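You operate a simulated robot arm through the tools that you are given. There is no shell and no other tool. Be economical: measure what you need, move in short steps, check, and stop when the job is done.

Carry out the task below with a simulated robot arm. There is one attempt and no reset: what you move stays moved.

Task
Swap the adapters: plug the black one into the blue socket, switch it on and set the dimmer to 3.
Fine: the other adapter goes in the free holder.
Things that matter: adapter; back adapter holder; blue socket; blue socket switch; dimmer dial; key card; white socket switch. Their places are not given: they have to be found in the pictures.

The check looks at the end state, three seconds after you hand in, the way a careful person would. Anything else that was tipped, shoved, dropped, spilled or broken makes it a failure.

Robot
A 7-joint arm with a two-finger parallel gripper, fixed in place. Base frame: the origin is at the foot of the arm, x ahead of it, y to its left, z up. Readings come in cm, rad, newtons and seconds.
With the tool pointing down near the work surface it reaches from about 24 to 62 cm from the base axis. Its first joint turns from -1.152 to 1.152 rad. Payload 2.6 kg.
The tool frame sits at the grasp point between the pads (the TCP): z along the fingers, y along the line on which they close. The tips reach 3 cm beyond it. The gripper opens to 9.4 cm. The fingers are 2.8 cm wide and 1 cm thick; the gripper's body (5 by 9.6 cm) begins 5.5 cm behind the TCP.
Orientation is told as [roll, pitch, yaw] about the base's x, y, z axes, in that order, counted from this pose: with the fingers straight down and closing along the base's y, the tool's x points along the base's -x, its y along +y and its z along -z.

Tools
- The arm moves only by the tool drive_tool. Its argument "plan" is a list of rows, each a list of 6 numbers: the shift along the tool's x, y, z in m, then the turn, a rotation vector about the tool's x, y, z in rad. In form: [[x, y, z, wx, wy, wz], ...]. A call has 1 to 20 rows; each row is the pose to reach, as a shift and turn from the pose commanded when the call began, along the tool's axes at that moment. "gripper" is the finger opening in m, from 0 to 0.094, set as the call begins (left out, the last holds). A row lasts 0.2 s, in which the tool goes at most 5 cm and 0.15 rad; a call with a longer step from one row to the next is refused whole, and so is a gripper value outside its range. Where a pose cannot be reached the arm comes as near as it can. A force on the tool above 70 N (or 10 N above the force at the start of the call, whichever is more), or a blocked arm, ends the call early, and 0.2 s more pass. The fingers move at their own pace (about 7.2 cm/s each) and stop on an object; they squeeze with about 42 N. The grip force told is the motor's: it shows also when the fingers shut on nothing. Time passes only in rows, and 0.2 s behind the last, so rows that repeat a pose let the fingers close. The reply holds the time, the measured pose of the TCP, the force on the tool along the base axes, the opening and the grip force, in the units named above and with some noise, with the torque about the TCP (base axes, N m) and any sound that the robot's microphone picked up.
- Cameras (640 x 400 px; columns grow to the right, rows downward): "scene" is fixed at [5.65, 45.29, 56.75]; the picture's right is [-0.54, -0.84, 0.00], its down [-0.44, 0.28, -0.86] and it looks along [0.72, -0.46, -0.52] (base axes); focal length 256 px, centre (320, 200). "wrist" rides on the gripper at [7.6, 1.4, -10.2] in the tool frame; the picture's right is [-0.18, 0.98, 0.00], its down [-0.75, -0.14, -0.64] and it looks along [-0.63, -0.12, 0.77] (tool axes); focal length 243 px, centre (320, 200).
- capture(camera): a new picture of that camera. The clock stands still meanwhile.
- point_at(camera, pixels): for up to 12 pixels [column, row] of the newest picture of that camera ("zoom" is the newest enlarged one), the place [x, y, z] in the base frame of the surface seen there, good to about 0.2 cm. The clock stands still meanwhile.
- close_up(camera, box): a new picture of the part [left, top, right, bottom] of that camera's present view, enlarged. The clock stands still meanwhile.
- finish_job(): hands the job in; it is judged then, once.

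Go step by step. Measure first, check grasps and placings, and put right what went wrong. The budget is 80 turns and 34 pictures, counting those below and the enlarged ones. Unless the task says otherwise, let go and move clear before handing in, and close with one line.

The tools are called after "Call:" as name(argument=value, ...) on one line, values as JSON. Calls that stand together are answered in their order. drive_tool: Moves the arm, as the interface text tells. Its arguments: {"type":"object","properties":{"plan":{"type":"array"},"gripper":{"type":"number"}},"required":["plan"]} The other tools are called the same way: capture (camera) takes a picture; point_at (camera, pixels) gives the place of the surface under pixels of a picture; close_up (camera, box) takes an enlarged picture of a part of a camera's view; finish_job () hands the job in.

At the start:

```text
time: 0.0
tcp_pos: [22.39, 28.3, 40.5]
ee_rot: [-0.002, 0.002, -0.001]
wrist_force: [0.0, -1.3, 0.2]
wrist_torque: [0.01, 0.04, 0.01]
width: 9.38
gripper_force: 0.1
```

scene: 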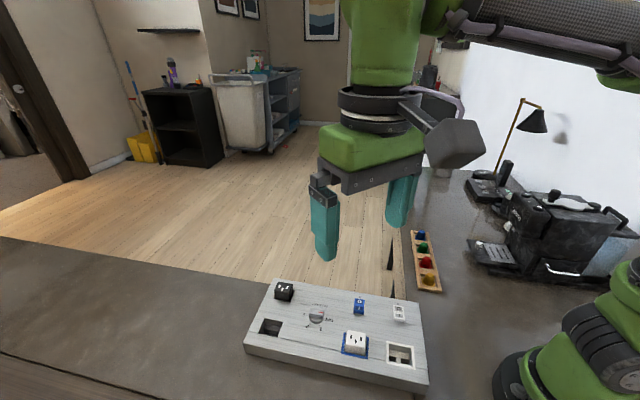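
wrist: 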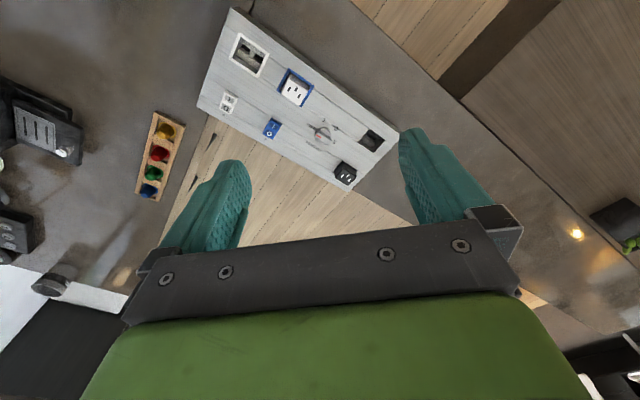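

The board shows a white adapter in the blue socket (355,342), a black one at (284,290), an empty dark holder (270,327), a white socket (400,354), two switches and a dial (316,315). I'll zoom in on it.

Call:
close_up(camera="scene", box=[230, 260, 440, 391])

Call:
close_up(camera="wrist", box=[190, 10, 414, 150])

```text
3.05 times, centred on (335, 326) of scene
```

zoom: 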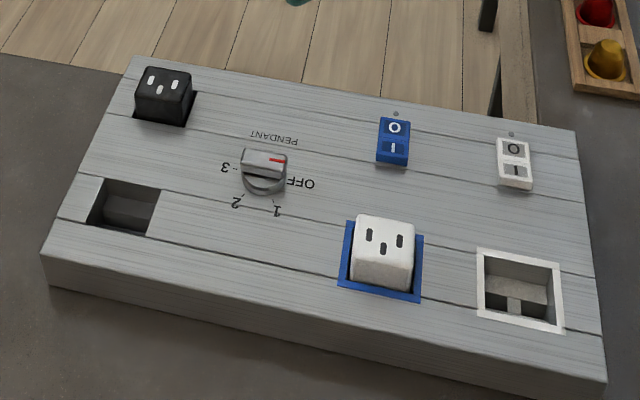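

```text
2.86 times, centred on (302, 80) of wrist
```

zoom: 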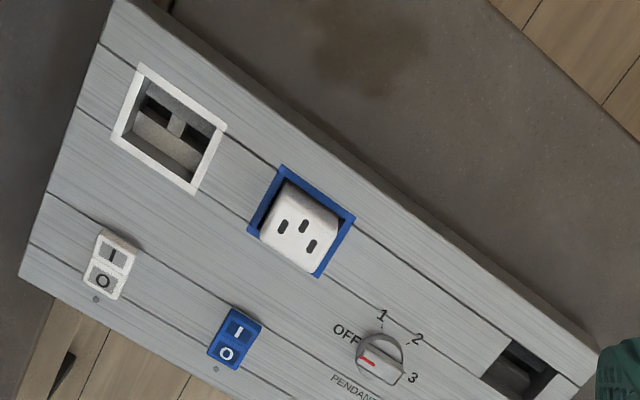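

The dial is at OFF, the white adapter sits in the blue socket, and both adapters face the same way. I'll measure points on the board from this zoomed view.

Call:
point_at(camera="zoom", pixels=[[284, 170], [250, 231], [318, 275], [353, 216], [297, 228], [237, 329], [226, 354], [380, 362], [114, 258], [103, 282], [290, 340], [515, 375]])

Call:
capture(camera="scene")

Call:
point_at(camera="scene", pixels=[[284, 287], [278, 285], [292, 288], [276, 293], [289, 300], [270, 327], [263, 333], [282, 320], [355, 336], [275, 280], [420, 303], [425, 260]])

```text
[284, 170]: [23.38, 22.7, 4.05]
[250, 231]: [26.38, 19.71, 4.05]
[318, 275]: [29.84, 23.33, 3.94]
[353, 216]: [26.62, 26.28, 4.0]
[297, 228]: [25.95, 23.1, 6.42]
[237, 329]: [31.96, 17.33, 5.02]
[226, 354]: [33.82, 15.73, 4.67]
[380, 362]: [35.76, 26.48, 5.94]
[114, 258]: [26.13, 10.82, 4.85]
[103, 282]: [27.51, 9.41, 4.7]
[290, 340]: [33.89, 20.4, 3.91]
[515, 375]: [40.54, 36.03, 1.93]
```

```text
29 pictures are left
```

scene: 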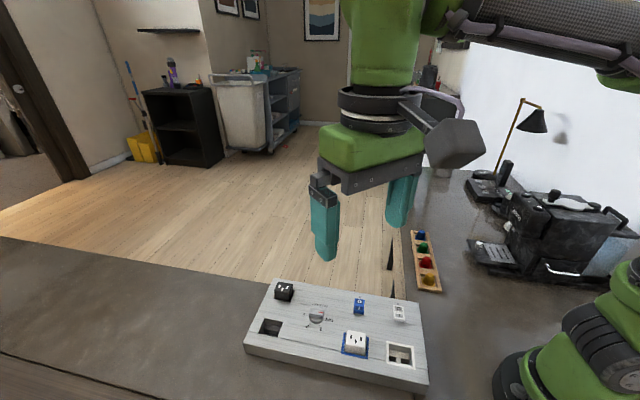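

```text
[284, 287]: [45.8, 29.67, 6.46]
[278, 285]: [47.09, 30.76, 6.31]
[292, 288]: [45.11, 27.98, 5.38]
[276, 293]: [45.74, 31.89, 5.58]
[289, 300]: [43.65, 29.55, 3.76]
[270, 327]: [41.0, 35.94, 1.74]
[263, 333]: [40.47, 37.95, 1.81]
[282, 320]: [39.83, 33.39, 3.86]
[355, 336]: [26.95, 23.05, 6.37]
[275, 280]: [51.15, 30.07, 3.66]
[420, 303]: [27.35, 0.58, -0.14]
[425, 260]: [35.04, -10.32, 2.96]
```

The blue socket is centred near (26.5, 23.0) with the board's long axis at about 46°, the black adapter is near (45.8, 29.7) and the free holder near (41, 36). I'll move lower and align the yaw with the board for a better look at the switch and dial.

Call:
drive_tool(plan=[[-0.004, 0.007, 0.03, 0, 0, 0.11], [-0.008, 0.014, 0.06, 0, 0, 0.22], [-0.012, 0.021, 0.09, 0, 0, 0.33], [-0.016, 0.028, 0.12, 0, 0, 0.44], [-0.02, 0.035, 0.15, 0, 0, 0.55], [-0.024, 0.042, 0.18, 0, 0, 0.66], [-0.026, 0.047, 0.205, 0, 0, 0.77], [-0.026, 0.047, 0.205, 0, 0, 0.77]])

Call:
capture(camera="wrist")

```text
time: 1.8
tcp_pos: [24.98, 33.41, 19.86]
ee_rot: [0.0, 0.001, -0.771]
wrist_force: [1.4, -0.3, 0.4]
wrist_torque: [0.01, 0.0, 0.0]
width: 9.42
gripper_force: 0.0
```

```text
28 pictures are left
```

wrist: 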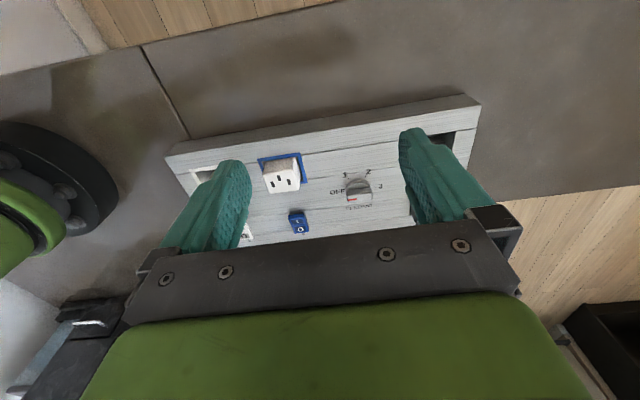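

The board is now well framed; I'll zoom in on the switches and dial.

Call:
close_up(camera="wrist", box=[238, 140, 398, 240])

Call:
close_up(camera="scene", box=[290, 285, 418, 365])

```text
4.00 times, centred on (318, 190) of wrist
```

zoom: 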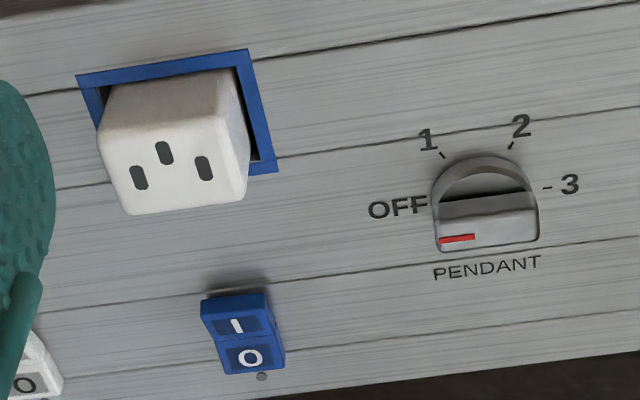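

```text
5.00 times, centred on (354, 325) of scene
```

zoom: 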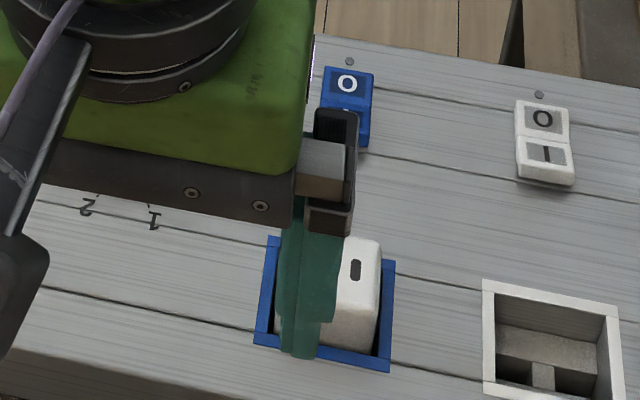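

The blue rocker's O end is pressed and its lamp is unlit, so it is off; the dial runs clockwise from OFF through 1 and 2 to 3, about 180°. I'll measure the white adapter's top and the socket corners precisely.

Call:
close_up(camera="wrist", box=[238, 140, 398, 240])

Call:
point_at(camera="zoom", pixels=[[105, 132], [128, 205], [240, 195], [222, 125], [82, 79], [245, 55], [271, 168], [490, 228], [440, 245], [535, 237], [262, 376], [560, 186]])

```text
4.00 times, centred on (318, 190) of wrist
```

zoom: 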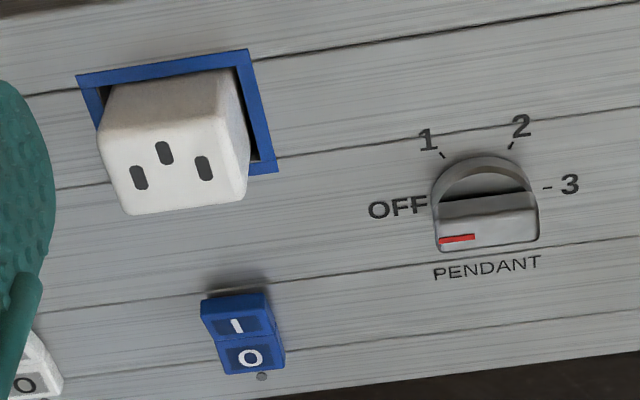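

```text
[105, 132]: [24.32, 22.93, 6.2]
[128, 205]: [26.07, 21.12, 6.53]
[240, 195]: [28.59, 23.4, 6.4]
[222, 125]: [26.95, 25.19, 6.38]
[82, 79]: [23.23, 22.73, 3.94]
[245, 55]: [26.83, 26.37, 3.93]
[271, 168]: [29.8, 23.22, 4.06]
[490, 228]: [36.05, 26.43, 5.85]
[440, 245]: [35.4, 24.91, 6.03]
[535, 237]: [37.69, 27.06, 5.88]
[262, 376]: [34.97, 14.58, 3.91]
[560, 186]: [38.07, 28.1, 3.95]
```

The white adapter's top is centred at (26.5, 23.15), about 3.4 cm along the board's length, with its top at z 6.4. I'll go above it.

Call:
drive_tool(plan=[[-0.0207, -0.0158, 0.01, 0, 0, 0], [-0.0414, -0.0316, 0.025, 0, 0, 0], [-0.0621, -0.0475, 0.05, 0, 0, 0], [-0.0828, -0.0633, 0.0786, 0, 0, 0], [-0.0828, -0.0633, 0.0786, 0, 0, 0]], gripper=0.07)

Call:
capture(camera="wrist")

```text
time: 3.0
tcp_pos: [26.59, 22.63, 12.02]
ee_rot: [0.0, -0.002, -0.771]
wrist_force: [0.4, 0.4, 0.1]
wrist_torque: [-0.01, 0.03, 0.02]
width: 6.98
gripper_force: 0.0
```

```text
24 pictures are left
```

wrist: 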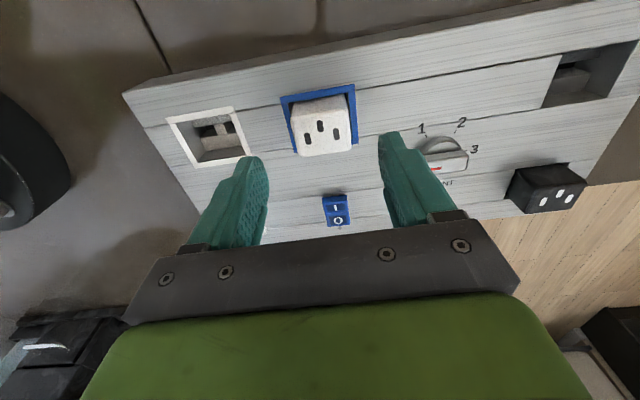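

I'm at about (26.6, 22.65) and need roughly +0.45 in y; the free holder (590,75) and black adapter (545,188) are both visible, so I'll measure those now.

Call:
point_at(camera="wrist", pixels=[[560, 55], [639, 43], [607, 98], [542, 106], [524, 173], [566, 166], [587, 181], [528, 213], [574, 207], [570, 75], [213, 130], [515, 205]])

Call:
drive_tool(plan=[[0.003, 0.0025, 0, 0, 0, 0], [0.003, 0.0025, 0.0, 0, 0, 0], [0.003, 0.0025, 0.0, 0, 0, 0]])

```text
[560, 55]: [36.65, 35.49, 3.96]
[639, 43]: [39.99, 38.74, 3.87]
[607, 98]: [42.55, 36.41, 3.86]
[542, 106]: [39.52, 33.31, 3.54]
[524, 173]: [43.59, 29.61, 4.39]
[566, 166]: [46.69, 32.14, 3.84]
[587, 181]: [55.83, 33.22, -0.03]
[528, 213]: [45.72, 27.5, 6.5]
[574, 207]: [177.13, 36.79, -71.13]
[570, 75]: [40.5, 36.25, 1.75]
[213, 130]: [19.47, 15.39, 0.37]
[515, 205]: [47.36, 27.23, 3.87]
```

```text
time: 3.8
tcp_pos: [26.65, 22.98, 12.0]
ee_rot: [0.0, 0.001, -0.77]
wrist_force: [0.4, -0.1, 1.0]
wrist_torque: [-0.05, 0.0, -0.04]
width: 6.99
gripper_force: 0.0
```

The free holder is centred at about (39.7, 36.0) with its floor at z 1.75. I'll descend onto the white adapter and close.

Call:
drive_tool(plan=[[0, 0.0, 0.015, 0, 0, 0], [0, 0.0, 0.03, 0, 0, 0], [0, 0, 0.04, 0, 0, 0], [0, 0, 0.047, 0, 0, 0], [0, 0, 0.047, 0, 0, 0]])

Call:
drive_tool(plan=[[0, 0, 0, 0, 0, 0], [0, 0, 0, 0, 0, 0], [0, 0, 0, 0, 0, 0], [0, 0, 0, 0, 0, 0]], gripper=0.0)

Call:
capture(camera="wrist")

```text
time: 5.0
tcp_pos: [26.5, 23.11, 7.3]
ee_rot: [0.001, 0.0, -0.769]
wrist_force: [1.4, -0.6, -0.1]
wrist_torque: [0.01, 0.03, 0.0]
width: 7.01
gripper_force: 0.0
```

```text
time: 6.0
tcp_pos: [26.52, 23.09, 7.28]
ee_rot: [0.0, -0.001, -0.77]
wrist_force: [0.2, -0.8, -0.2]
wrist_torque: [-0.03, -0.02, -0.02]
width: 3.87
gripper_force: 42.7
```

```text
23 pictures are left
```

wrist: 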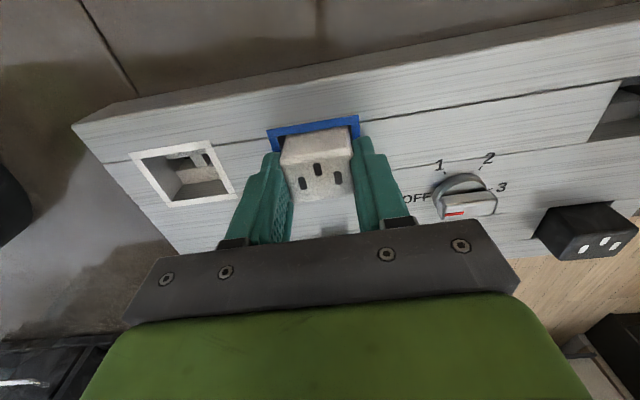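

Gripped at 3.87 cm width with no side load. I'll lift straight up slowly.

Call:
drive_tool(plan=[[0, 0, -0.007, 0, 0, 0], [0, 0, -0.014, 0, 0, 0], [0, 0, -0.021, 0, 0, 0], [0, 0, -0.03, 0, 0, 0], [0, 0, -0.045, 0, 0, 0], [0, 0, -0.06, 0, 0, 0], [0, 0, -0.08, 0, 0, 0], [0, 0, -0.08, 0, 0, 0]])

Call:
close_up(camera="scene", box=[230, 220, 440, 351])

```text
time: 7.8
tcp_pos: [26.59, 23.25, 15.44]
ee_rot: [0.001, -0.001, -0.769]
wrist_force: [-0.9, -0.1, -0.7]
wrist_torque: [0.0, 0.03, 0.04]
width: 3.89
gripper_force: 41.7
```

```text
3.05 times, centred on (335, 286) of scene
```

zoom: 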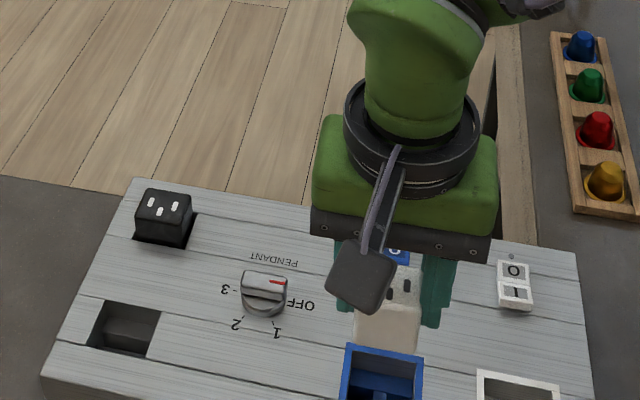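

The white adapter is out of the socket. I'll measure the free holder and the blue socket's corners in this zoom.

Call:
point_at(camera="zoom", pixels=[[103, 301], [161, 312], [147, 357], [86, 347], [130, 340], [345, 346], [423, 357], [136, 222], [138, 240], [184, 249], [198, 213], [165, 206]])

Call:
capture(camera="wrist")

```text
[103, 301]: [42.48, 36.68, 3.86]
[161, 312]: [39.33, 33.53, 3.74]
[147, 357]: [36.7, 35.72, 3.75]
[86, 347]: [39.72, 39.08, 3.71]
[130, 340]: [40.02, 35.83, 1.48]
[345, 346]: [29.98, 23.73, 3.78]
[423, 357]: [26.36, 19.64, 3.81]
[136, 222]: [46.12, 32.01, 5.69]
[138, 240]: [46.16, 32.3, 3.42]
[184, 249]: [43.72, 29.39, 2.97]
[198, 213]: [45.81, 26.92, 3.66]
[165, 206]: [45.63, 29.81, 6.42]
```

```text
21 pictures are left
```

wrist: 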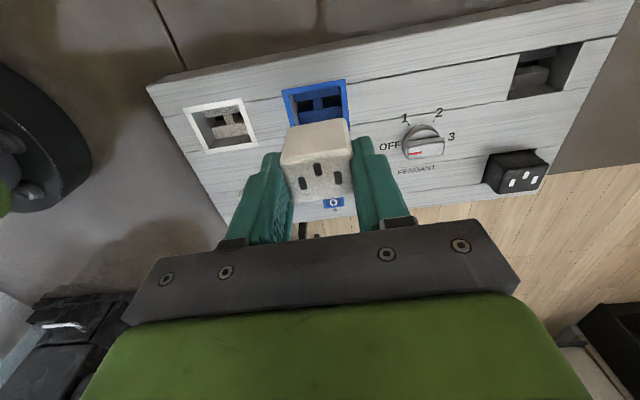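

The free holder's centre is (39.6, 36.1), and the adapter is held centred on the TCP. I'll carry it over there.

Call:
drive_tool(plan=[[-0.0005, 0.03, 0, 0, 0, 0], [-0.001, 0.065, 0, 0, 0, 0], [-0.002, 0.1, 0, 0, 0, 0], [-0.003, 0.135, 0, 0, 0, 0], [-0.0033, 0.165, 0, 0, 0, 0], [-0.0033, 0.1841, 0, 0, 0, 0], [-0.0033, 0.1841, 0, 0, 0, 0], [-0.0033, 0.1841, 0, 0, 0, 0]])

Call:
capture(camera="wrist")

```text
time: 9.6
tcp_pos: [39.62, 36.12, 15.21]
ee_rot: [0.001, 0.0, -0.769]
wrist_force: [0.1, -0.1, -1.5]
wrist_torque: [-0.01, 0.02, 0.02]
width: 3.89
gripper_force: 42.2
```

```text
20 pictures are left
```

wrist: 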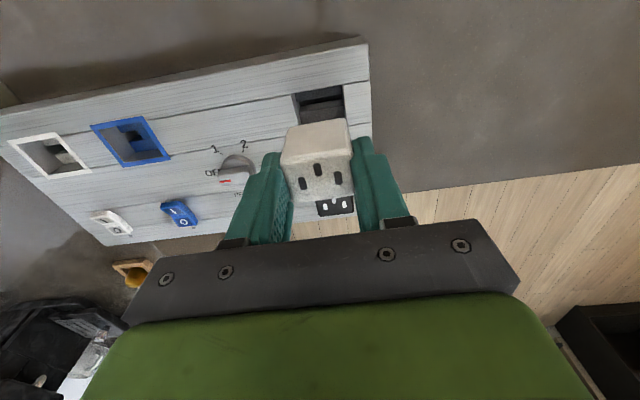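

The holder sits directly below, centred at about (319,103), the same relation as over the blue socket. I'll lower it slowly with the force guard.

Call:
drive_tool(plan=[[0, 0, 0.02, 0, 0, 0], [0, 0, 0.035, 0, 0, 0], [0, 0, 0.047, 0, 0, 0], [0, 0, 0.054, 0, 0, 0], [0, 0, 0.06, 0, 0, 0], [0, 0, 0.065, 0, 0, 0], [0, 0, 0.07, 0, 0, 0], [0, 0, 0.074, 0, 0, 0], [0, 0, 0.077, 0, 0, 0], [0, 0, 0.077, 0, 0, 0]])

Call:
close_up(camera="scene", box=[230, 260, 390, 360])

```text
time: 11.8
tcp_pos: [39.52, 36.04, 7.62]
ee_rot: [0.0, 0.0, -0.771]
wrist_force: [-0.3, -0.2, -0.2]
wrist_torque: [0.02, -0.01, 0.0]
width: 3.9
gripper_force: 41.5
```

```text
4.00 times, centred on (310, 310) of scene
```

zoom: 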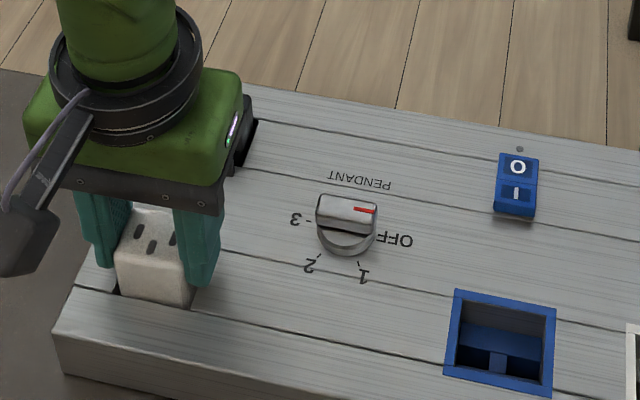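

The adapter has entered the holder without contact force at z 7.62. I'll lower the last few millimetres to the floor.

Call:
drive_tool(plan=[[0, 0, 0.0015, 0, 0, 0], [0, 0, 0.003, 0, 0, 0], [0, 0, 0.004, 0, 0, 0], [0, 0, 0.004, 0, 0, 0]])

```text
time: 12.8
tcp_pos: [39.65, 36.02, 7.1]
ee_rot: [0.003, -0.002, -0.77]
wrist_force: [-1.8, -1.2, 4.9]
wrist_torque: [-0.1, 0.09, -0.01]
width: 3.88
gripper_force: 41.9
```

There's a light contact of 5 N at z 7.1, so it is seated. I'll release and rise.

Call:
drive_tool(plan=[[0, 0, -0.001, 0, 0, 0], [0, 0, -0.001, 0, 0, 0], [0, 0, -0.001, 0, 0, 0]], gripper=0.065)

Call:
drive_tool(plan=[[0, 0, -0.015, 0, 0, 0], [0, 0, -0.035, 0, 0, 0], [0, 0, -0.06, 0, 0, 0], [0, 0, -0.08, 0, 0, 0], [0.0, 0.0, -0.08, 0, 0, 0]])

Call:
capture(camera="wrist")

```text
time: 13.6
tcp_pos: [39.66, 36.03, 7.45]
ee_rot: [0.0, -0.001, -0.77]
wrist_force: [0.1, -0.3, 0.3]
wrist_torque: [0.03, -0.01, 0.04]
width: 6.49
gripper_force: 0.1
```

```text
time: 14.8
tcp_pos: [39.68, 35.85, 15.56]
ee_rot: [-0.001, -0.001, -0.77]
wrist_force: [0.0, -0.1, 0.3]
wrist_torque: [0.01, -0.01, -0.01]
width: 6.49
gripper_force: 0.1
```

```text
18 pictures are left
```

wrist: 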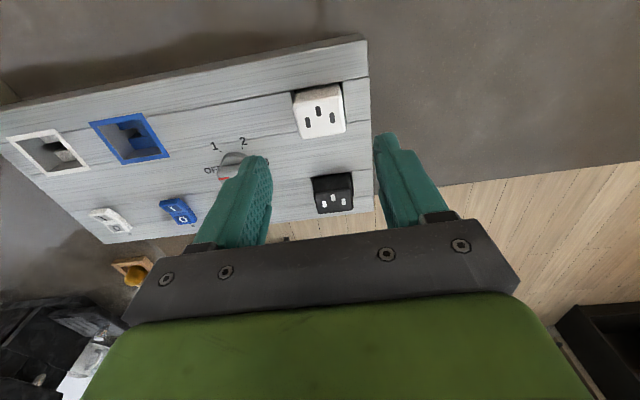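

White is seated in the holder. Now I'll zoom in on the black adapter to measure it.

Call:
close_up(camera="wrist", box=[276, 70, 388, 220])

```text
2.67 times, centred on (332, 145) of wrist
```

zoom: 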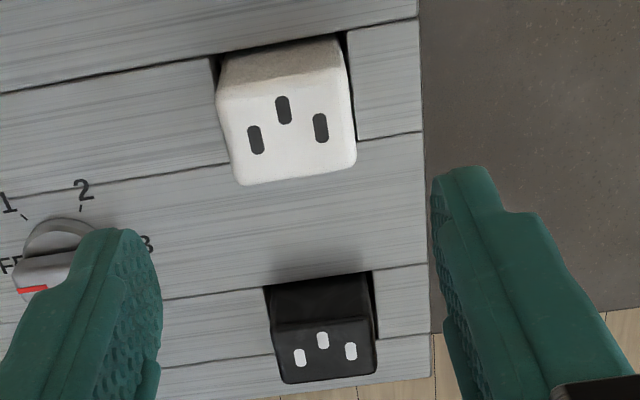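

Call:
point_at(camera="zoom", pixels=[[278, 325], [284, 378], [374, 368], [370, 320], [322, 340], [325, 355], [218, 100], [240, 178], [354, 162], [347, 82], [283, 110], [288, 140]])

```text
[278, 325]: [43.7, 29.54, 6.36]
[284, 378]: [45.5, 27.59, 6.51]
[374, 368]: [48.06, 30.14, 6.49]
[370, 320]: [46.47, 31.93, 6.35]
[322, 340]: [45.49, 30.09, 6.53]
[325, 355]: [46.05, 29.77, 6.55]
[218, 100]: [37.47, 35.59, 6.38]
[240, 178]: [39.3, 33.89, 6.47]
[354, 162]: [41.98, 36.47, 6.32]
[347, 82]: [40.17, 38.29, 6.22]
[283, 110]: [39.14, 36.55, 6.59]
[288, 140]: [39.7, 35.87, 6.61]
```

Black's top centre is (45.9, 29.8), z 6.5. I'll move above it and then descend.

Call:
drive_tool(plan=[[-0.03, 0, 0, 0, 0, 0], [-0.06, -0.0005, 0, 0, 0, 0], [-0.0887, -0.001, 0.01, 0, 0, 0], [-0.0887, -0.001, 0.035, 0, 0, 0], [-0.0887, -0.001, 0.035, 0, 0, 0], [-0.0887, -0.001, 0.035, 0, 0, 0]])

```text
time: 16.2
tcp_pos: [45.99, 29.6, 11.96]
ee_rot: [-0.001, 0.001, -0.769]
wrist_force: [0.4, 0.0, -1.0]
wrist_torque: [0.01, -0.01, 0.0]
width: 6.51
gripper_force: 0.0
```

I'm over it to within about 2 mm. I'll descend with a small correction and then close.

Call:
drive_tool(plan=[[0.001, 0, 0.015, 0, 0, 0], [0.001, 0, 0.03, 0, 0, 0], [0.001, 0, 0.04, 0, 0, 0], [0.001, 0, 0.0465, 0, 0, 0], [0.001, 0, 0.0465, 0, 0, 0]])

Call:
drive_tool(plan=[[0, 0, 0, 0, 0, 0], [0, 0, 0, 0, 0, 0], [0, 0, 0, 0, 0, 0], [0, 0, 0, 0, 0, 0]], gripper=0.0)

Call:
drive_tool(plan=[[0, 0, -0.007, 0, 0, 0], [0, 0, -0.014, 0, 0, 0], [0, 0, -0.021, 0, 0, 0], [0, 0, -0.03, 0, 0, 0], [0, 0, -0.045, 0, 0, 0], [0, 0, -0.06, 0, 0, 0], [0, 0, -0.08, 0, 0, 0], [0, 0, -0.08, 0, 0, 0]])

Call:
capture(camera="wrist")

```text
time: 17.4
tcp_pos: [45.9, 29.9, 7.14]
ee_rot: [0.0, 0.001, -0.77]
wrist_force: [0.5, -0.5, -0.5]
wrist_torque: [-0.02, 0.04, 0.0]
width: 6.5
gripper_force: 0.0
```

```text
time: 18.4
tcp_pos: [45.93, 29.99, 7.23]
ee_rot: [-0.001, 0.0, -0.771]
wrist_force: [-0.6, 0.6, 1.1]
wrist_torque: [-0.04, 0.0, -0.05]
width: 3.89
gripper_force: 42.1
```

```text
time: 20.2
tcp_pos: [45.69, 29.79, 15.44]
ee_rot: [0.0, -0.001, -0.77]
wrist_force: [-0.3, 0.5, -0.7]
wrist_torque: [0.05, -0.02, -0.04]
width: 3.88
gripper_force: 42.0
```

```text
16 pictures are left
```

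wrist: 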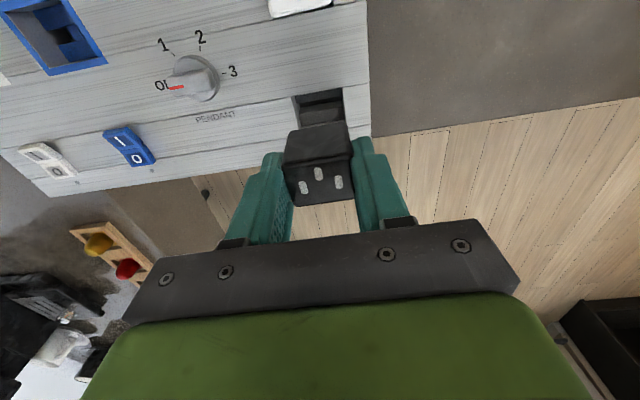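

The black adapter is held cleanly. I'll carry it over the blue socket at (26.5, 23.1).

Call:
drive_tool(plan=[[0.0092, -0.0184, 0, 0, 0, 0], [0.0276, -0.055, 0, 0, 0, 0], [0.046, -0.092, 0, 0, 0, 0], [0.0643, -0.1285, 0, 0, 0, 0], [0.08, -0.16, 0, 0, 0, 0], [0.0919, -0.1835, 0, 0, 0, 0], [0.0919, -0.1835, 0, 0, 0, 0], [0.0919, -0.1835, 0, 0, 0, 0]])

Call:
capture(camera="wrist")

```text
time: 22.0
tcp_pos: [26.1, 23.19, 15.48]
ee_rot: [-0.001, 0.0, -0.769]
wrist_force: [0.6, 0.5, -1.0]
wrist_torque: [0.0, -0.03, -0.04]
width: 3.88
gripper_force: 41.8
```

```text
15 pictures are left
```

wrist: 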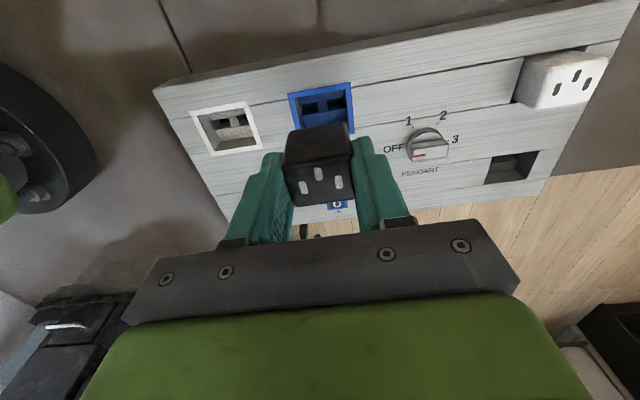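

Compared with the earlier view over this socket, the frame sits about 5 px right and 5 px down, matching the reading of 26.1. I'll correct by about 3.5 mm and re-check the pose.

Call:
drive_tool(plan=[[-0.003, 0.0035, 0.02, 0, 0, 0], [-0.003, 0.0035, 0.03, 0, 0, 0], [-0.003, 0.0035, 0.03, 0, 0, 0], [-0.003, 0.0035, 0.03, 0, 0, 0]])

Call:
close_up(camera="wrist", box=[230, 50, 410, 220])

```text
time: 23.0
tcp_pos: [26.81, 23.2, 12.36]
ee_rot: [-0.001, 0.001, -0.771]
wrist_force: [0.7, -0.3, -0.9]
wrist_torque: [0.01, 0.05, 0.0]
width: 3.9
gripper_force: 41.7
```

```text
2.35 times, centred on (320, 135) of wrist
```

zoom: 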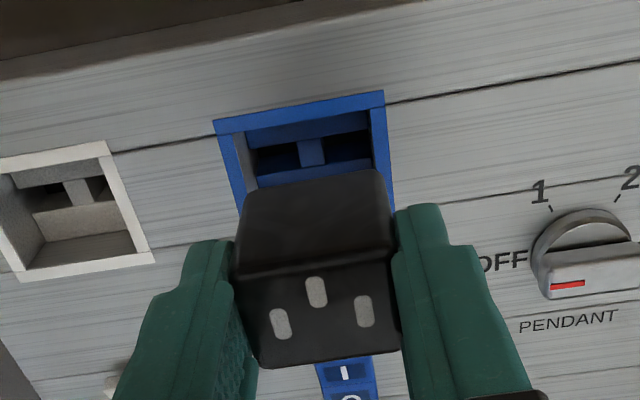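

Alignment looks right: the socket's extended edges bracket the adapter. I'll lower to just above the rim and re-read the pose.

Call:
drive_tool(plan=[[0, 0, 0.012, 0, 0, 0], [0, 0, 0.022, 0, 0, 0], [0, 0, 0.022, 0, 0, 0], [0, 0, 0.022, 0, 0, 0]])

Call:
close_up(camera="scene", box=[310, 290, 422, 380])

```text
time: 24.0
tcp_pos: [26.8, 23.22, 10.07]
ee_rot: [-0.001, 0.001, -0.769]
wrist_force: [0.8, -0.1, -1.2]
wrist_torque: [-0.02, 0.01, -0.02]
width: 3.89
gripper_force: 42.1
```

```text
4.44 times, centred on (366, 335) of scene
```

zoom: 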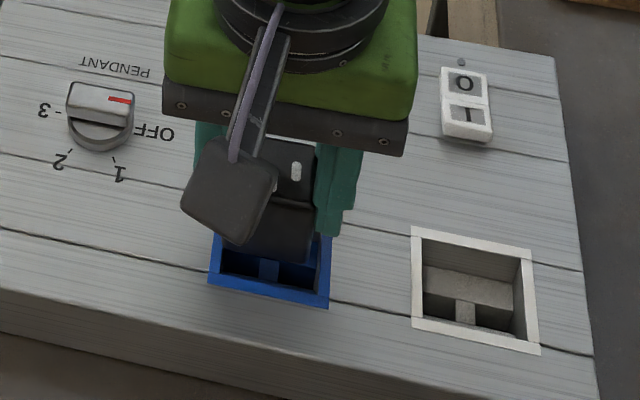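

Two readings agree at (26.8, 23.2), so I'll shift back about 2.5 mm and insert slowly.

Call:
drive_tool(plan=[[0.001, -0.0022, 0.0, 0, 0, 0], [0.001, -0.0022, 0.004, 0, 0, 0], [0.001, -0.0022, 0.008, 0, 0, 0], [0.001, -0.0022, 0.012, 0, 0, 0], [0.001, -0.0022, 0.016, 0, 0, 0], [0.001, -0.0022, 0.019, 0, 0, 0], [0.001, -0.0022, 0.022, 0, 0, 0], [0.001, -0.0022, 0.025, 0, 0, 0], [0.001, -0.0022, 0.025, 0, 0, 0]])

```text
time: 26.0
tcp_pos: [26.52, 23.14, 7.48]
ee_rot: [0.002, 0.001, -0.769]
wrist_force: [-9.7, 13.1, 3.6]
wrist_torque: [0.39, 0.48, -0.31]
width: 3.89
gripper_force: 40.9
```

It's in to z 7.48, with about 16 N of side load pushing toward tool +x. I'll ease that way by 2 mm and lower a little.

Call:
drive_tool(plan=[[0.001, 0, 0, 0, 0, 0], [0.002, 0, 0, 0, 0, 0], [0.002, 0, 0.001, 0, 0, 0], [0.002, 0, 0.0025, 0, 0, 0], [0.002, 0, 0.0025, 0, 0, 0]])

```text
time: 27.2
tcp_pos: [26.67, 23.14, 7.2]
ee_rot: [0.0, -0.001, -0.771]
wrist_force: [-3.8, 2.4, -0.3]
wrist_torque: [0.06, 0.13, -0.08]
width: 3.86
gripper_force: 41.7
```

The side load has eased. I'll press down a bit more to confirm it bottoms out.

Call:
drive_tool(plan=[[0.0005, 0, 0.001, 0, 0, 0], [0.0005, 0, 0.002, 0, 0, 0], [0.0005, 0, 0.002, 0, 0, 0]])

```text
time: 28.0
tcp_pos: [26.68, 23.09, 7.1]
ee_rot: [0.002, -0.001, -0.771]
wrist_force: [-0.3, -3.1, 11.0]
wrist_torque: [-0.21, 0.14, -0.05]
width: 3.89
gripper_force: 42.3
```

It bottomed at 11 N. I'll release and rise, then look.

Call:
drive_tool(plan=[[0, 0, -0.0015, 0, 0, 0], [0, 0, -0.0015, 0, 0, 0], [0, 0, -0.0015, 0, 0, 0]], gripper=0.065)

Call:
drive_tool(plan=[[0, 0, -0.015, 0, 0, 0], [0, 0, -0.035, 0, 0, 0], [0, 0, -0.06, 0, 0, 0], [0.02, 0.0, -0.08, 0, 0, 0], [0.05, 0.0, -0.08, 0, 0, 0], [0.07, 0.0, -0.08, 0, 0, 0], [0.07, 0.0, -0.08, 0, 0, 0]])

Call:
close_up(camera="wrist", box=[230, 50, 486, 210])

```text
time: 28.8
tcp_pos: [26.63, 23.18, 7.1]
ee_rot: [0.0, 0.001, -0.77]
wrist_force: [0.7, -0.8, 0.2]
wrist_torque: [0.03, -0.04, 0.01]
width: 6.5
gripper_force: 0.1
```

```text
time: 30.4
tcp_pos: [21.59, 27.92, 15.31]
ee_rot: [-0.001, 0.001, -0.769]
wrist_force: [0.0, -0.7, 0.4]
wrist_torque: [0.03, 0.01, 0.0]
width: 6.5
gripper_force: 0.1
```

```text
2.50 times, centred on (358, 130) of wrist
```

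zoom: 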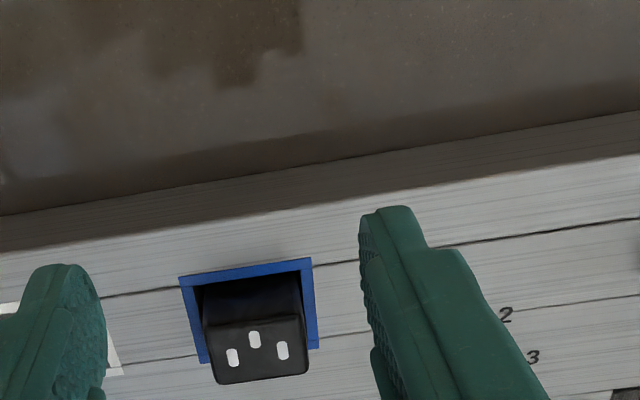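

Black is in the blue socket; I'll verify its top height against the earlier 6.4.

Call:
point_at(camera="zoom", pixels=[[210, 332], [222, 378], [303, 370], [296, 322], [255, 355]])

```text
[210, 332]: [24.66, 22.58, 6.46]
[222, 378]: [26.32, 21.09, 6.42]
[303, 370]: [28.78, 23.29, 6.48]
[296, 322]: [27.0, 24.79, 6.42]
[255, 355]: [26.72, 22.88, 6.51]
```

It's flat at z 6.45, so it is seated like the white one was. Next is the switch: I'll close the fingers and move above the I end, near (31.8, 17.6).

Call:
drive_tool(plan=[[-0.036, -0.001, 0, 0, 0, 0], [-0.075, -0.002, 0, 0, 0, 0], [-0.11, -0.003, 0, 0, 0, 0], [-0.1446, -0.003, 0.01, 0, 0, 0], [-0.1446, -0.003, 0.03, 0, 0, 0], [-0.1446, -0.003, 0.03, 0, 0, 0], [-0.1446, -0.003, 0.03, 0, 0, 0]], gripper=0.0)

Call:
close_up(camera="wrist", box=[240, 80, 400, 220])

Call:
close_up(camera="scene", box=[290, 270, 430, 370])

```text
time: 32.0
tcp_pos: [31.73, 17.77, 12.12]
ee_rot: [-0.001, -0.001, -0.771]
wrist_force: [0.5, -0.7, -0.1]
wrist_torque: [0.02, 0.03, 0.02]
width: 0.01
gripper_force: 32.8
```

```text
2.86 times, centred on (320, 150) of wrist
```

zoom: 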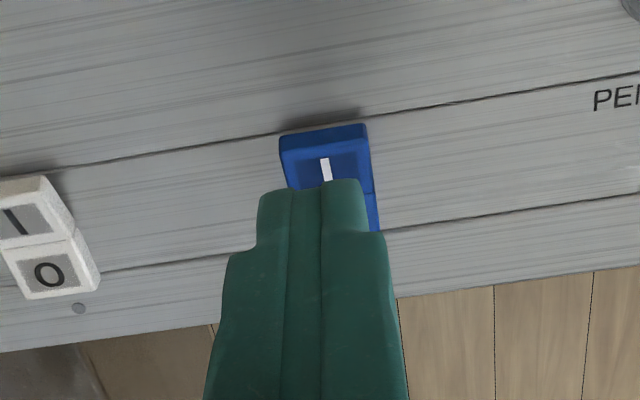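

```text
4.00 times, centred on (360, 320) of scene
```

zoom: 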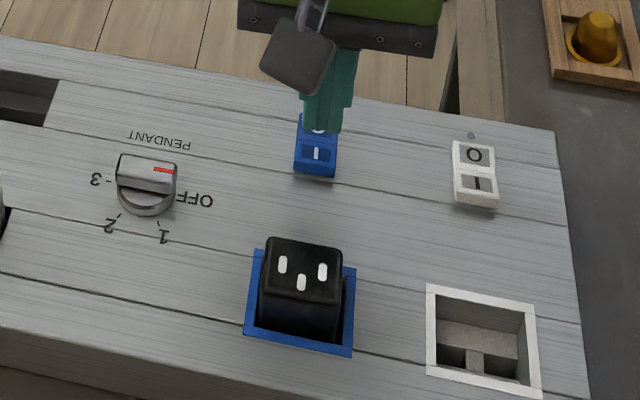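

I'll measure the I end of the rocker exactly.

Call:
point_at(camera="zoom", pixels=[[297, 167], [334, 173], [316, 153], [295, 175], [316, 163], [301, 128], [336, 143], [296, 145]])

```text
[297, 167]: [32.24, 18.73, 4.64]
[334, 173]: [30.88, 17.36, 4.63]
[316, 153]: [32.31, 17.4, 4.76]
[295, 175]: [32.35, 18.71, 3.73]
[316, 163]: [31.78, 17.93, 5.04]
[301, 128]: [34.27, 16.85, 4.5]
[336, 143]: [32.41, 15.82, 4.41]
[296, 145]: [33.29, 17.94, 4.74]
```

The I half spans from (31.56, 18.05) to about (33.0, 16.6), and my tool is over it. I'll descend and press.

Call:
drive_tool(plan=[[0, 0, 0.015, 0, 0, 0], [0, 0, 0.028, 0, 0, 0], [0, 0, 0.037, 0, 0, 0], [0, 0, 0.04, 0, 0, 0], [0, 0, 0.042, 0, 0, 0], [0, 0, 0.044, 0, 0, 0], [0, 0, 0.0455, 0, 0, 0], [0, 0, 0.0455, 0, 0, 0]])

```text
time: 33.8
tcp_pos: [31.78, 17.85, 7.67]
ee_rot: [0.0, 0.0, -0.772]
wrist_force: [-5.7, -5.0, 17.1]
wrist_torque: [-0.2, 0.14, 0.02]
width: 0.0
gripper_force: 33.2
heard: click
```

A click was heard. I'll raise and check the rocker and lamp.

Call:
drive_tool(plan=[[0, 0, -0.02, 0, 0, 0], [0.0, 0, -0.05, 0, 0, 0], [0.03, 0, -0.08, 0, 0, 0], [0.06, 0, -0.08, 0, 0, 0], [0.06, 0, -0.08, 0, 0, 0]])

Call:
close_up(camera="scene", box=[290, 270, 430, 370])

Call:
close_up(camera="wrist", box=[270, 90, 430, 220])

```text
time: 35.0
tcp_pos: [27.51, 21.99, 15.59]
ee_rot: [-0.001, 0.002, -0.771]
wrist_force: [0.3, 0.2, 0.1]
wrist_torque: [-0.04, 0.0, -0.02]
width: 0.01
gripper_force: 33.0
```

```text
4.00 times, centred on (360, 320) of scene
```

zoom: 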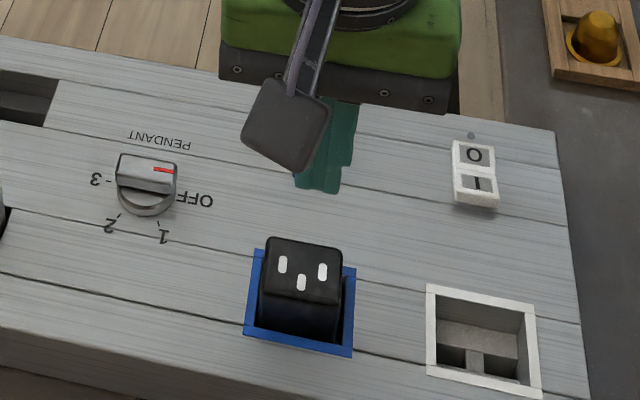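

```text
3.08 times, centred on (350, 155) of wrist
```

zoom: 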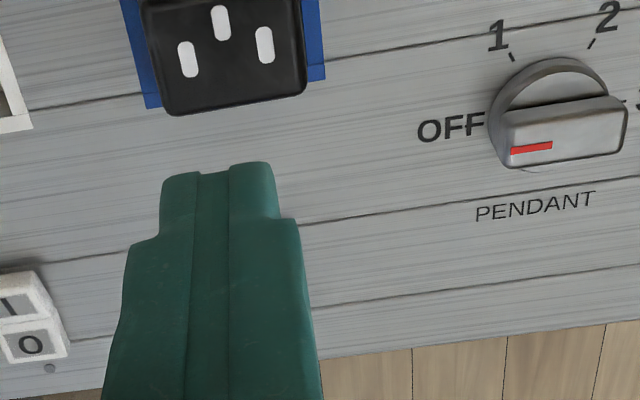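

The rocker is hidden behind the gripper for now; I'll check it later. I'll measure the dial from this zoom.

Call:
point_at(camera="zoom", pixels=[[510, 125], [514, 163], [622, 142], [615, 100], [566, 132], [563, 118], [550, 62], [492, 130], [512, 56], [591, 44], [483, 115], [530, 85]])

```text
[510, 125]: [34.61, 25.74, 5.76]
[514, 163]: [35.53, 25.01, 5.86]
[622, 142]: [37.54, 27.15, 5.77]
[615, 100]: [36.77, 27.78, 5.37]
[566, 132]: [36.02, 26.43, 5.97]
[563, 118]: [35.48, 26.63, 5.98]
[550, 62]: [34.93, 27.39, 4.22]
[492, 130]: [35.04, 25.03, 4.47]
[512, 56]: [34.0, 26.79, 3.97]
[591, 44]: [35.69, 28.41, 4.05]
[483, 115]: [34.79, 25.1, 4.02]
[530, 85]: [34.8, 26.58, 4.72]
```

The dial handle is centred at (36.06, 26.42), 1.2 cm wide, 2.9 cm long and topped at z 5.95, lying along the OFF–3 line. I'll go above it and turn the gripper by 90° so the fingers straddle it.

Call:
drive_tool(plan=[[-0.003, 0.009, 0, 0, 0, -0.143], [-0.006, 0.018, 0, 0, 0, -0.286], [-0.009, 0.027, 0, 0, 0, -0.429], [-0.012, 0.036, 0, 0, 0, -0.572], [-0.015, 0.045, 0, 0, 0, -0.715], [-0.018, 0.055, 0, 0, 0, -0.858], [-0.021, 0.064, 0, 0, 0, -1.0], [-0.024, 0.073, 0, 0, 0, -1.143], [-0.027, 0.082, 0, 0, 0, -1.286], [-0.03, 0.09, 0, 0, 0, -1.429], [-0.0306, 0.0914, 0, 0, 0, -1.571], [-0.0306, 0.0914, 0.036, 0, 0, -1.571], [-0.0306, 0.0914, 0.036, 0, 0, -1.571], [-0.0306, 0.0914, 0.036, 0, 0, -1.571]], gripper=0.04)

Call:
capture(camera="wrist")

```text
time: 38.0
tcp_pos: [36.0, 26.59, 12.06]
ee_rot: [0.001, 0.0, 0.8]
wrist_force: [0.4, -0.6, 0.2]
wrist_torque: [0.04, 0.02, 0.0]
width: 4.01
gripper_force: 0.0
```

```text
7 pictures are left
```

wrist: 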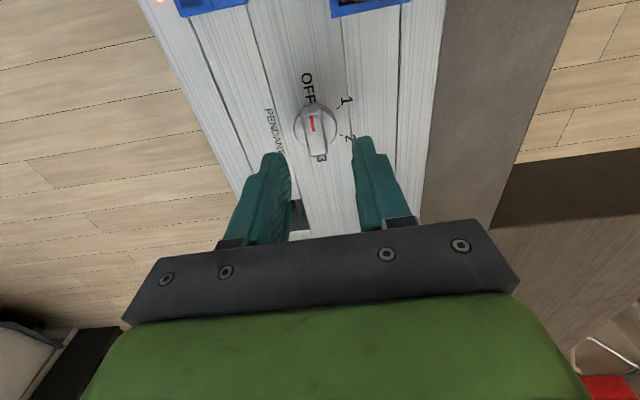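

A lamp glows at (160,2), likely the blue switch's. The handle lies between the fingers; I'll refine its centre and descend.

Call:
point_at(camera="wrist", pixels=[[304, 112], [317, 109], [323, 153], [308, 155], [313, 132], [295, 128], [336, 120], [161, 2], [316, 110], [347, 135], [340, 106]])

Call:
drive_tool(plan=[[0, 0, 0.015, 0, 0, 0], [0, 0, 0.028, 0, 0, 0], [0, 0, 0.036, 0, 0, 0], [0, 0, 0.036, 0, 0, 0]])

```text
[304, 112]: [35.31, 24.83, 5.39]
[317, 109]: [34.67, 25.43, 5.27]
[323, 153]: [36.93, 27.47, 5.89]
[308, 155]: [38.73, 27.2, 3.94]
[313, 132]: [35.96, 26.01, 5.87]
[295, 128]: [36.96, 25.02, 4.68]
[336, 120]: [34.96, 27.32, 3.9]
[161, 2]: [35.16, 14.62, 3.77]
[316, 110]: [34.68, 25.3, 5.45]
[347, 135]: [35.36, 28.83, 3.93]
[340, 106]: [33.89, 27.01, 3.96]
```

```text
time: 39.0
tcp_pos: [35.87, 26.4, 8.33]
ee_rot: [-0.001, 0.0, 0.802]
wrist_force: [0.0, -0.4, 0.0]
wrist_torque: [0.0, 0.04, -0.02]
width: 3.99
gripper_force: 0.1
```

The blue lamp is lit at (35.2, 14.6), so the switch is on. I'll lower to z 7.85, centre across the handle and close.

Call:
drive_tool(plan=[[0, -0.0012, 0.002, 0, 0, 0], [0, -0.0012, 0.0045, 0, 0, 0], [0, -0.0012, 0.0045, 0, 0, 0]])

Call:
drive_tool(plan=[[0, 0, 0, 0, 0, 0], [0, 0, 0, 0, 0, 0], [0, 0, 0, 0, 0, 0]], gripper=0.0)

```text
time: 39.8
tcp_pos: [35.95, 26.43, 7.91]
ee_rot: [0.001, -0.001, 0.8]
wrist_force: [-0.4, 0.9, 0.5]
wrist_torque: [0.04, 0.01, 0.04]
width: 4.01
gripper_force: 0.1
```

```text
time: 40.6
tcp_pos: [36.12, 26.37, 7.93]
ee_rot: [-0.001, 0.001, 0.797]
wrist_force: [12.3, -5.9, -5.0]
wrist_torque: [0.13, -0.09, -1.01]
width: 1.47
gripper_force: 45.0
```

Gripped at 1.47 cm with about 13 N of side load toward -tool y. I'll ease 1.5 mm that way and start turning clockwise.

Call:
drive_tool(plan=[[0, -0.0015, 0, 0, 0, 0], [0, -0.0015, 0, 0, 0, 0.08], [0, -0.0015, 0, 0, 0, 0.16], [0, -0.0015, 0, 0, 0, 0.24], [0, -0.0015, 0, 0, 0, 0.32], [0, -0.0015, 0, 0, 0, 0.4], [0, -0.0015, 0, 0, 0, 0.4]])

```text
time: 42.2
tcp_pos: [36.06, 26.31, 7.82]
ee_rot: [-0.002, -0.001, 0.401]
wrist_force: [22.3, 0.2, -24.0]
wrist_torque: [-0.18, 0.0, -0.01]
width: 1.5
gripper_force: 45.1
```

Turned 0.4 rad, but there's a load of +22 N in x and -24 N in z. I'll relax the position toward that force before going on.

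Call:
drive_tool(plan=[[-0.001, -0.0005, 0.001, 0, 0, 0], [-0.001, -0.0005, 0.001, 0, 0, 0]])

```text
time: 42.8
tcp_pos: [36.11, 26.33, 7.99]
ee_rot: [0.001, 0.002, 0.401]
wrist_force: [-5.6, -16.4, 6.5]
wrist_torque: [0.07, -1.05, -0.01]
width: 1.48
gripper_force: 45.3
```

The load has dropped. I'll carry on turning in steps with a slight -y relief.

Call:
drive_tool(plan=[[0.0002, -0.0006, 0, 0, 0, 0.08], [0.0002, -0.0006, 0, 0, 0, 0.16], [0.0002, -0.0006, 0, 0, 0, 0.24], [0.0002, -0.0006, 0, 0, 0, 0.32], [0.0002, -0.0006, 0, 0, 0, 0.4], [0.0002, -0.0006, 0, 0, 0, 0.48], [0.0002, -0.0006, 0, 0, 0, 0.56], [0.0002, -0.0006, 0, 0, 0, 0.64], [0.0002, -0.0006, 0, 0, 0, 0.64]])

```text
time: 44.8
tcp_pos: [36.13, 26.37, 7.78]
ee_rot: [0.002, 0.002, -0.239]
wrist_force: [-19.0, 1.4, 21.0]
wrist_torque: [-0.2, -0.26, 0.03]
width: 1.48
gripper_force: 45.3
```

Turned 1.04 rad in total. I'll relieve a little (-x and up) and continue.

Call:
drive_tool(plan=[[0.0007, 0, -0.0005, 0, 0, 0], [0.0007, 0, -0.0005, 0, 0, 0.08], [0.0007, 0, -0.0005, 0, 0, 0.16], [0.0007, 0, -0.0005, 0, 0, 0.24], [0.0007, 0, -0.0005, 0, 0, 0.32], [0.0007, 0, -0.0005, 0, 0, 0.4], [0.0007, 0, -0.0005, 0, 0, 0.48], [0.0007, 0, -0.0005, 0, 0, 0.56], [0.0007, 0, -0.0005, 0, 0, 0.56]])

```text
time: 46.8
tcp_pos: [36.09, 26.31, 7.84]
ee_rot: [0.003, 0.002, -0.796]
wrist_force: [0.1, 25.7, -13.7]
wrist_torque: [-0.12, -0.6, 0.01]
width: 1.46
gripper_force: 45.0
```

Now at 90°. I'll relieve toward +y and keep turning, as the arm may reach further.

Call:
drive_tool(plan=[[0.0006, 0.0006, 0.0003, 0, 0, 0], [0.0006, 0.0006, 0.0003, 0, 0, 0.08], [0.0006, 0.0006, 0.0003, 0, 0, 0.16], [0.0006, 0.0006, 0.0003, 0, 0, 0.24], [0.0006, 0.0006, 0.0003, 0, 0, 0.32], [0.0006, 0.0006, 0.0003, 0, 0, 0.4], [0.0006, 0.0006, 0.0003, 0, 0, 0.48], [0.0006, 0.0006, 0.0003, 0, 0, 0.56], [0.0006, 0.0006, 0.0003, 0, 0, 0.64], [0.0006, 0.0006, 0.0003, 0, 0, 0.64]])

```text
time: 49.0
tcp_pos: [36.13, 26.48, 7.92]
ee_rot: [0.003, 0.0, -1.438]
wrist_force: [18.2, 22.5, -21.7]
wrist_torque: [-0.07, -0.35, 0.01]
width: 1.5
gripper_force: 44.8
```

Total is 2.24 rad and it's still moving freely. I'll relieve and turn the remaining 0.9 rad.

Call:
drive_tool(plan=[[0.0005, 0.0006, 0.0005, 0, 0, 0], [0.0005, 0.0006, 0.0005, 0, 0, 0.08], [0.0005, 0.0006, 0.0005, 0, 0, 0.16], [0.0005, 0.0006, 0.0005, 0, 0, 0.24], [0.0005, 0.0006, 0.0005, 0, 0, 0.32], [0.0005, 0.0006, 0.0005, 0, 0, 0.4], [0.0005, 0.0006, 0.0005, 0, 0, 0.48], [0.0005, 0.0006, 0.0005, 0, 0, 0.56], [0.0005, 0.0006, 0.0005, 0, 0, 0.64], [0.0005, 0.0006, 0.0005, 0, 0, 0.64]])

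```text
time: 51.2
tcp_pos: [36.28, 26.25, 7.98]
ee_rot: [-0.002, 0.0, -2.083]
wrist_force: [-21.6, -2.0, 31.8]
wrist_torque: [0.23, 0.36, 0.0]
width: 1.5
gripper_force: 44.6
```

At 2.88 rad. Last 0.26 rad with relief.

Call:
drive_tool(plan=[[-0.0003, -0.0006, -0.0006, 0, 0, 0], [-0.0003, -0.0006, -0.0006, 0, 0, 0.07], [-0.0003, -0.0006, -0.0006, 0, 0, 0.14], [-0.0003, -0.0006, -0.0006, 0, 0, 0.2], [-0.0003, -0.0006, -0.0006, 0, 0, 0.26], [-0.0003, -0.0006, -0.0006, 0, 0, 0.26]])

```text
time: 52.6
tcp_pos: [36.26, 26.31, 7.99]
ee_rot: [0.001, 0.001, -2.339]
wrist_force: [10.0, 12.2, -11.6]
wrist_torque: [1.17, -1.04, -0.01]
width: 1.47
gripper_force: 45.2
```

The full 180° turn is done. I'll release and rise well clear, then check.

Call:
drive_tool(plan=[[0, 0, 0, 0, 0, 0], [0, 0, 0, 0, 0, 0], [0, 0, 0, 0, 0, 0]], gripper=0.04)

Call:
drive_tool(plan=[[0, 0, -0.02, 0, 0, 0], [0, 0, -0.05, 0, 0, 0], [0, 0, -0.09, 0, 0, 0], [0, 0, -0.13, 0, 0, 0], [0, 0, -0.17, 0, 0, 0], [0, 0, -0.2, 0, 0, 0], [0, 0, -0.2, 0, 0, 0]])

Call:
close_up(camera="scene", box=[230, 260, 440, 391])

```text
time: 53.4
tcp_pos: [36.11, 26.3, 7.93]
ee_rot: [-0.001, 0.001, -2.34]
wrist_force: [0.6, -0.2, 0.5]
wrist_torque: [0.0, -0.01, 0.02]
width: 3.99
gripper_force: 0.0
```

```text
time: 55.0
tcp_pos: [36.12, 26.15, 27.88]
ee_rot: [-0.001, -0.001, -2.338]
wrist_force: [0.1, -0.2, -0.2]
wrist_torque: [0.01, 0.02, 0.03]
width: 3.98
gripper_force: 0.1
```

```text
3.05 times, centred on (335, 326) of scene
```

zoom: 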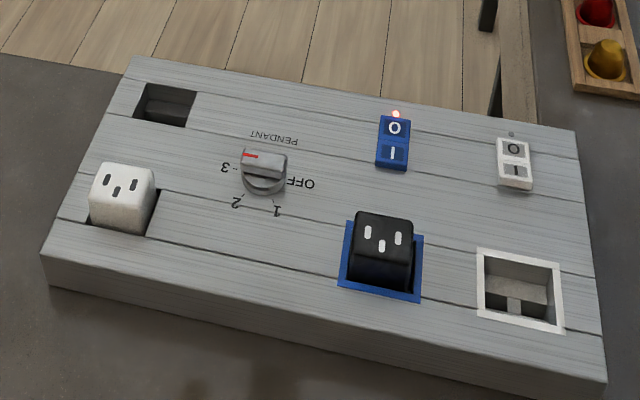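

The lamp is lit, black is in the blue socket, white is in the holder, and the red mark points toward 3. I'll check the pointer's angle against the tick.

Call:
point_at(camera="zoom", pixels=[[245, 156], [258, 157], [286, 161], [236, 169], [242, 195], [274, 202], [289, 182], [243, 178], [285, 186], [263, 195], [243, 163], [285, 171]])

Call:
close_up(camera="scene", box=[294, 296, 342, 334])

```text
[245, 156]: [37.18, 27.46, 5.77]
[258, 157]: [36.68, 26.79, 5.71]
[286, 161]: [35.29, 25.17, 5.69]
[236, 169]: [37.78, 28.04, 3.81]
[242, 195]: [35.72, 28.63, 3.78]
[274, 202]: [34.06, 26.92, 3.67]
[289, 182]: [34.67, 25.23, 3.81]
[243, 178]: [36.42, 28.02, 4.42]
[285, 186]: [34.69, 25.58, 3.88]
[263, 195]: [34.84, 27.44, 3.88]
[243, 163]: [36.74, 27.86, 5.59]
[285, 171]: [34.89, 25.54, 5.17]
```

```text
10.53 times, centred on (318, 315) of scene
```

zoom: 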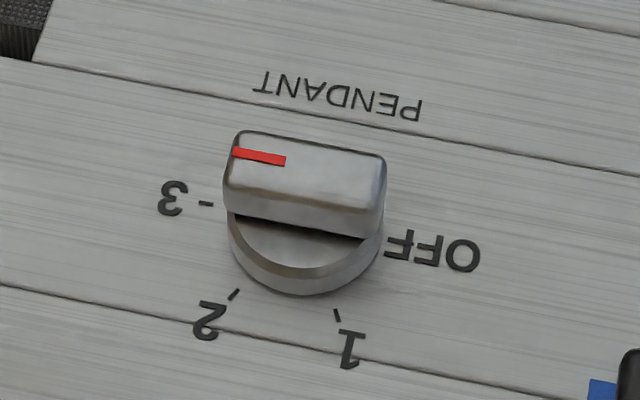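

The handle's top edge is parallel to the board grooves and in line with the 3 tick (37.9, 28.05). The blue lamp is lit, both adapters are seated and the arm is clear, so I'll hand in.

Call:
finish_job()

```text
The job is handed in.
```

The black adapter is in the blue socket and switched on (lamp lit), the dimmer is at 3, and the white adapter is in the holder that was free at the start. The key card never appeared in any picture and I didn't need it.
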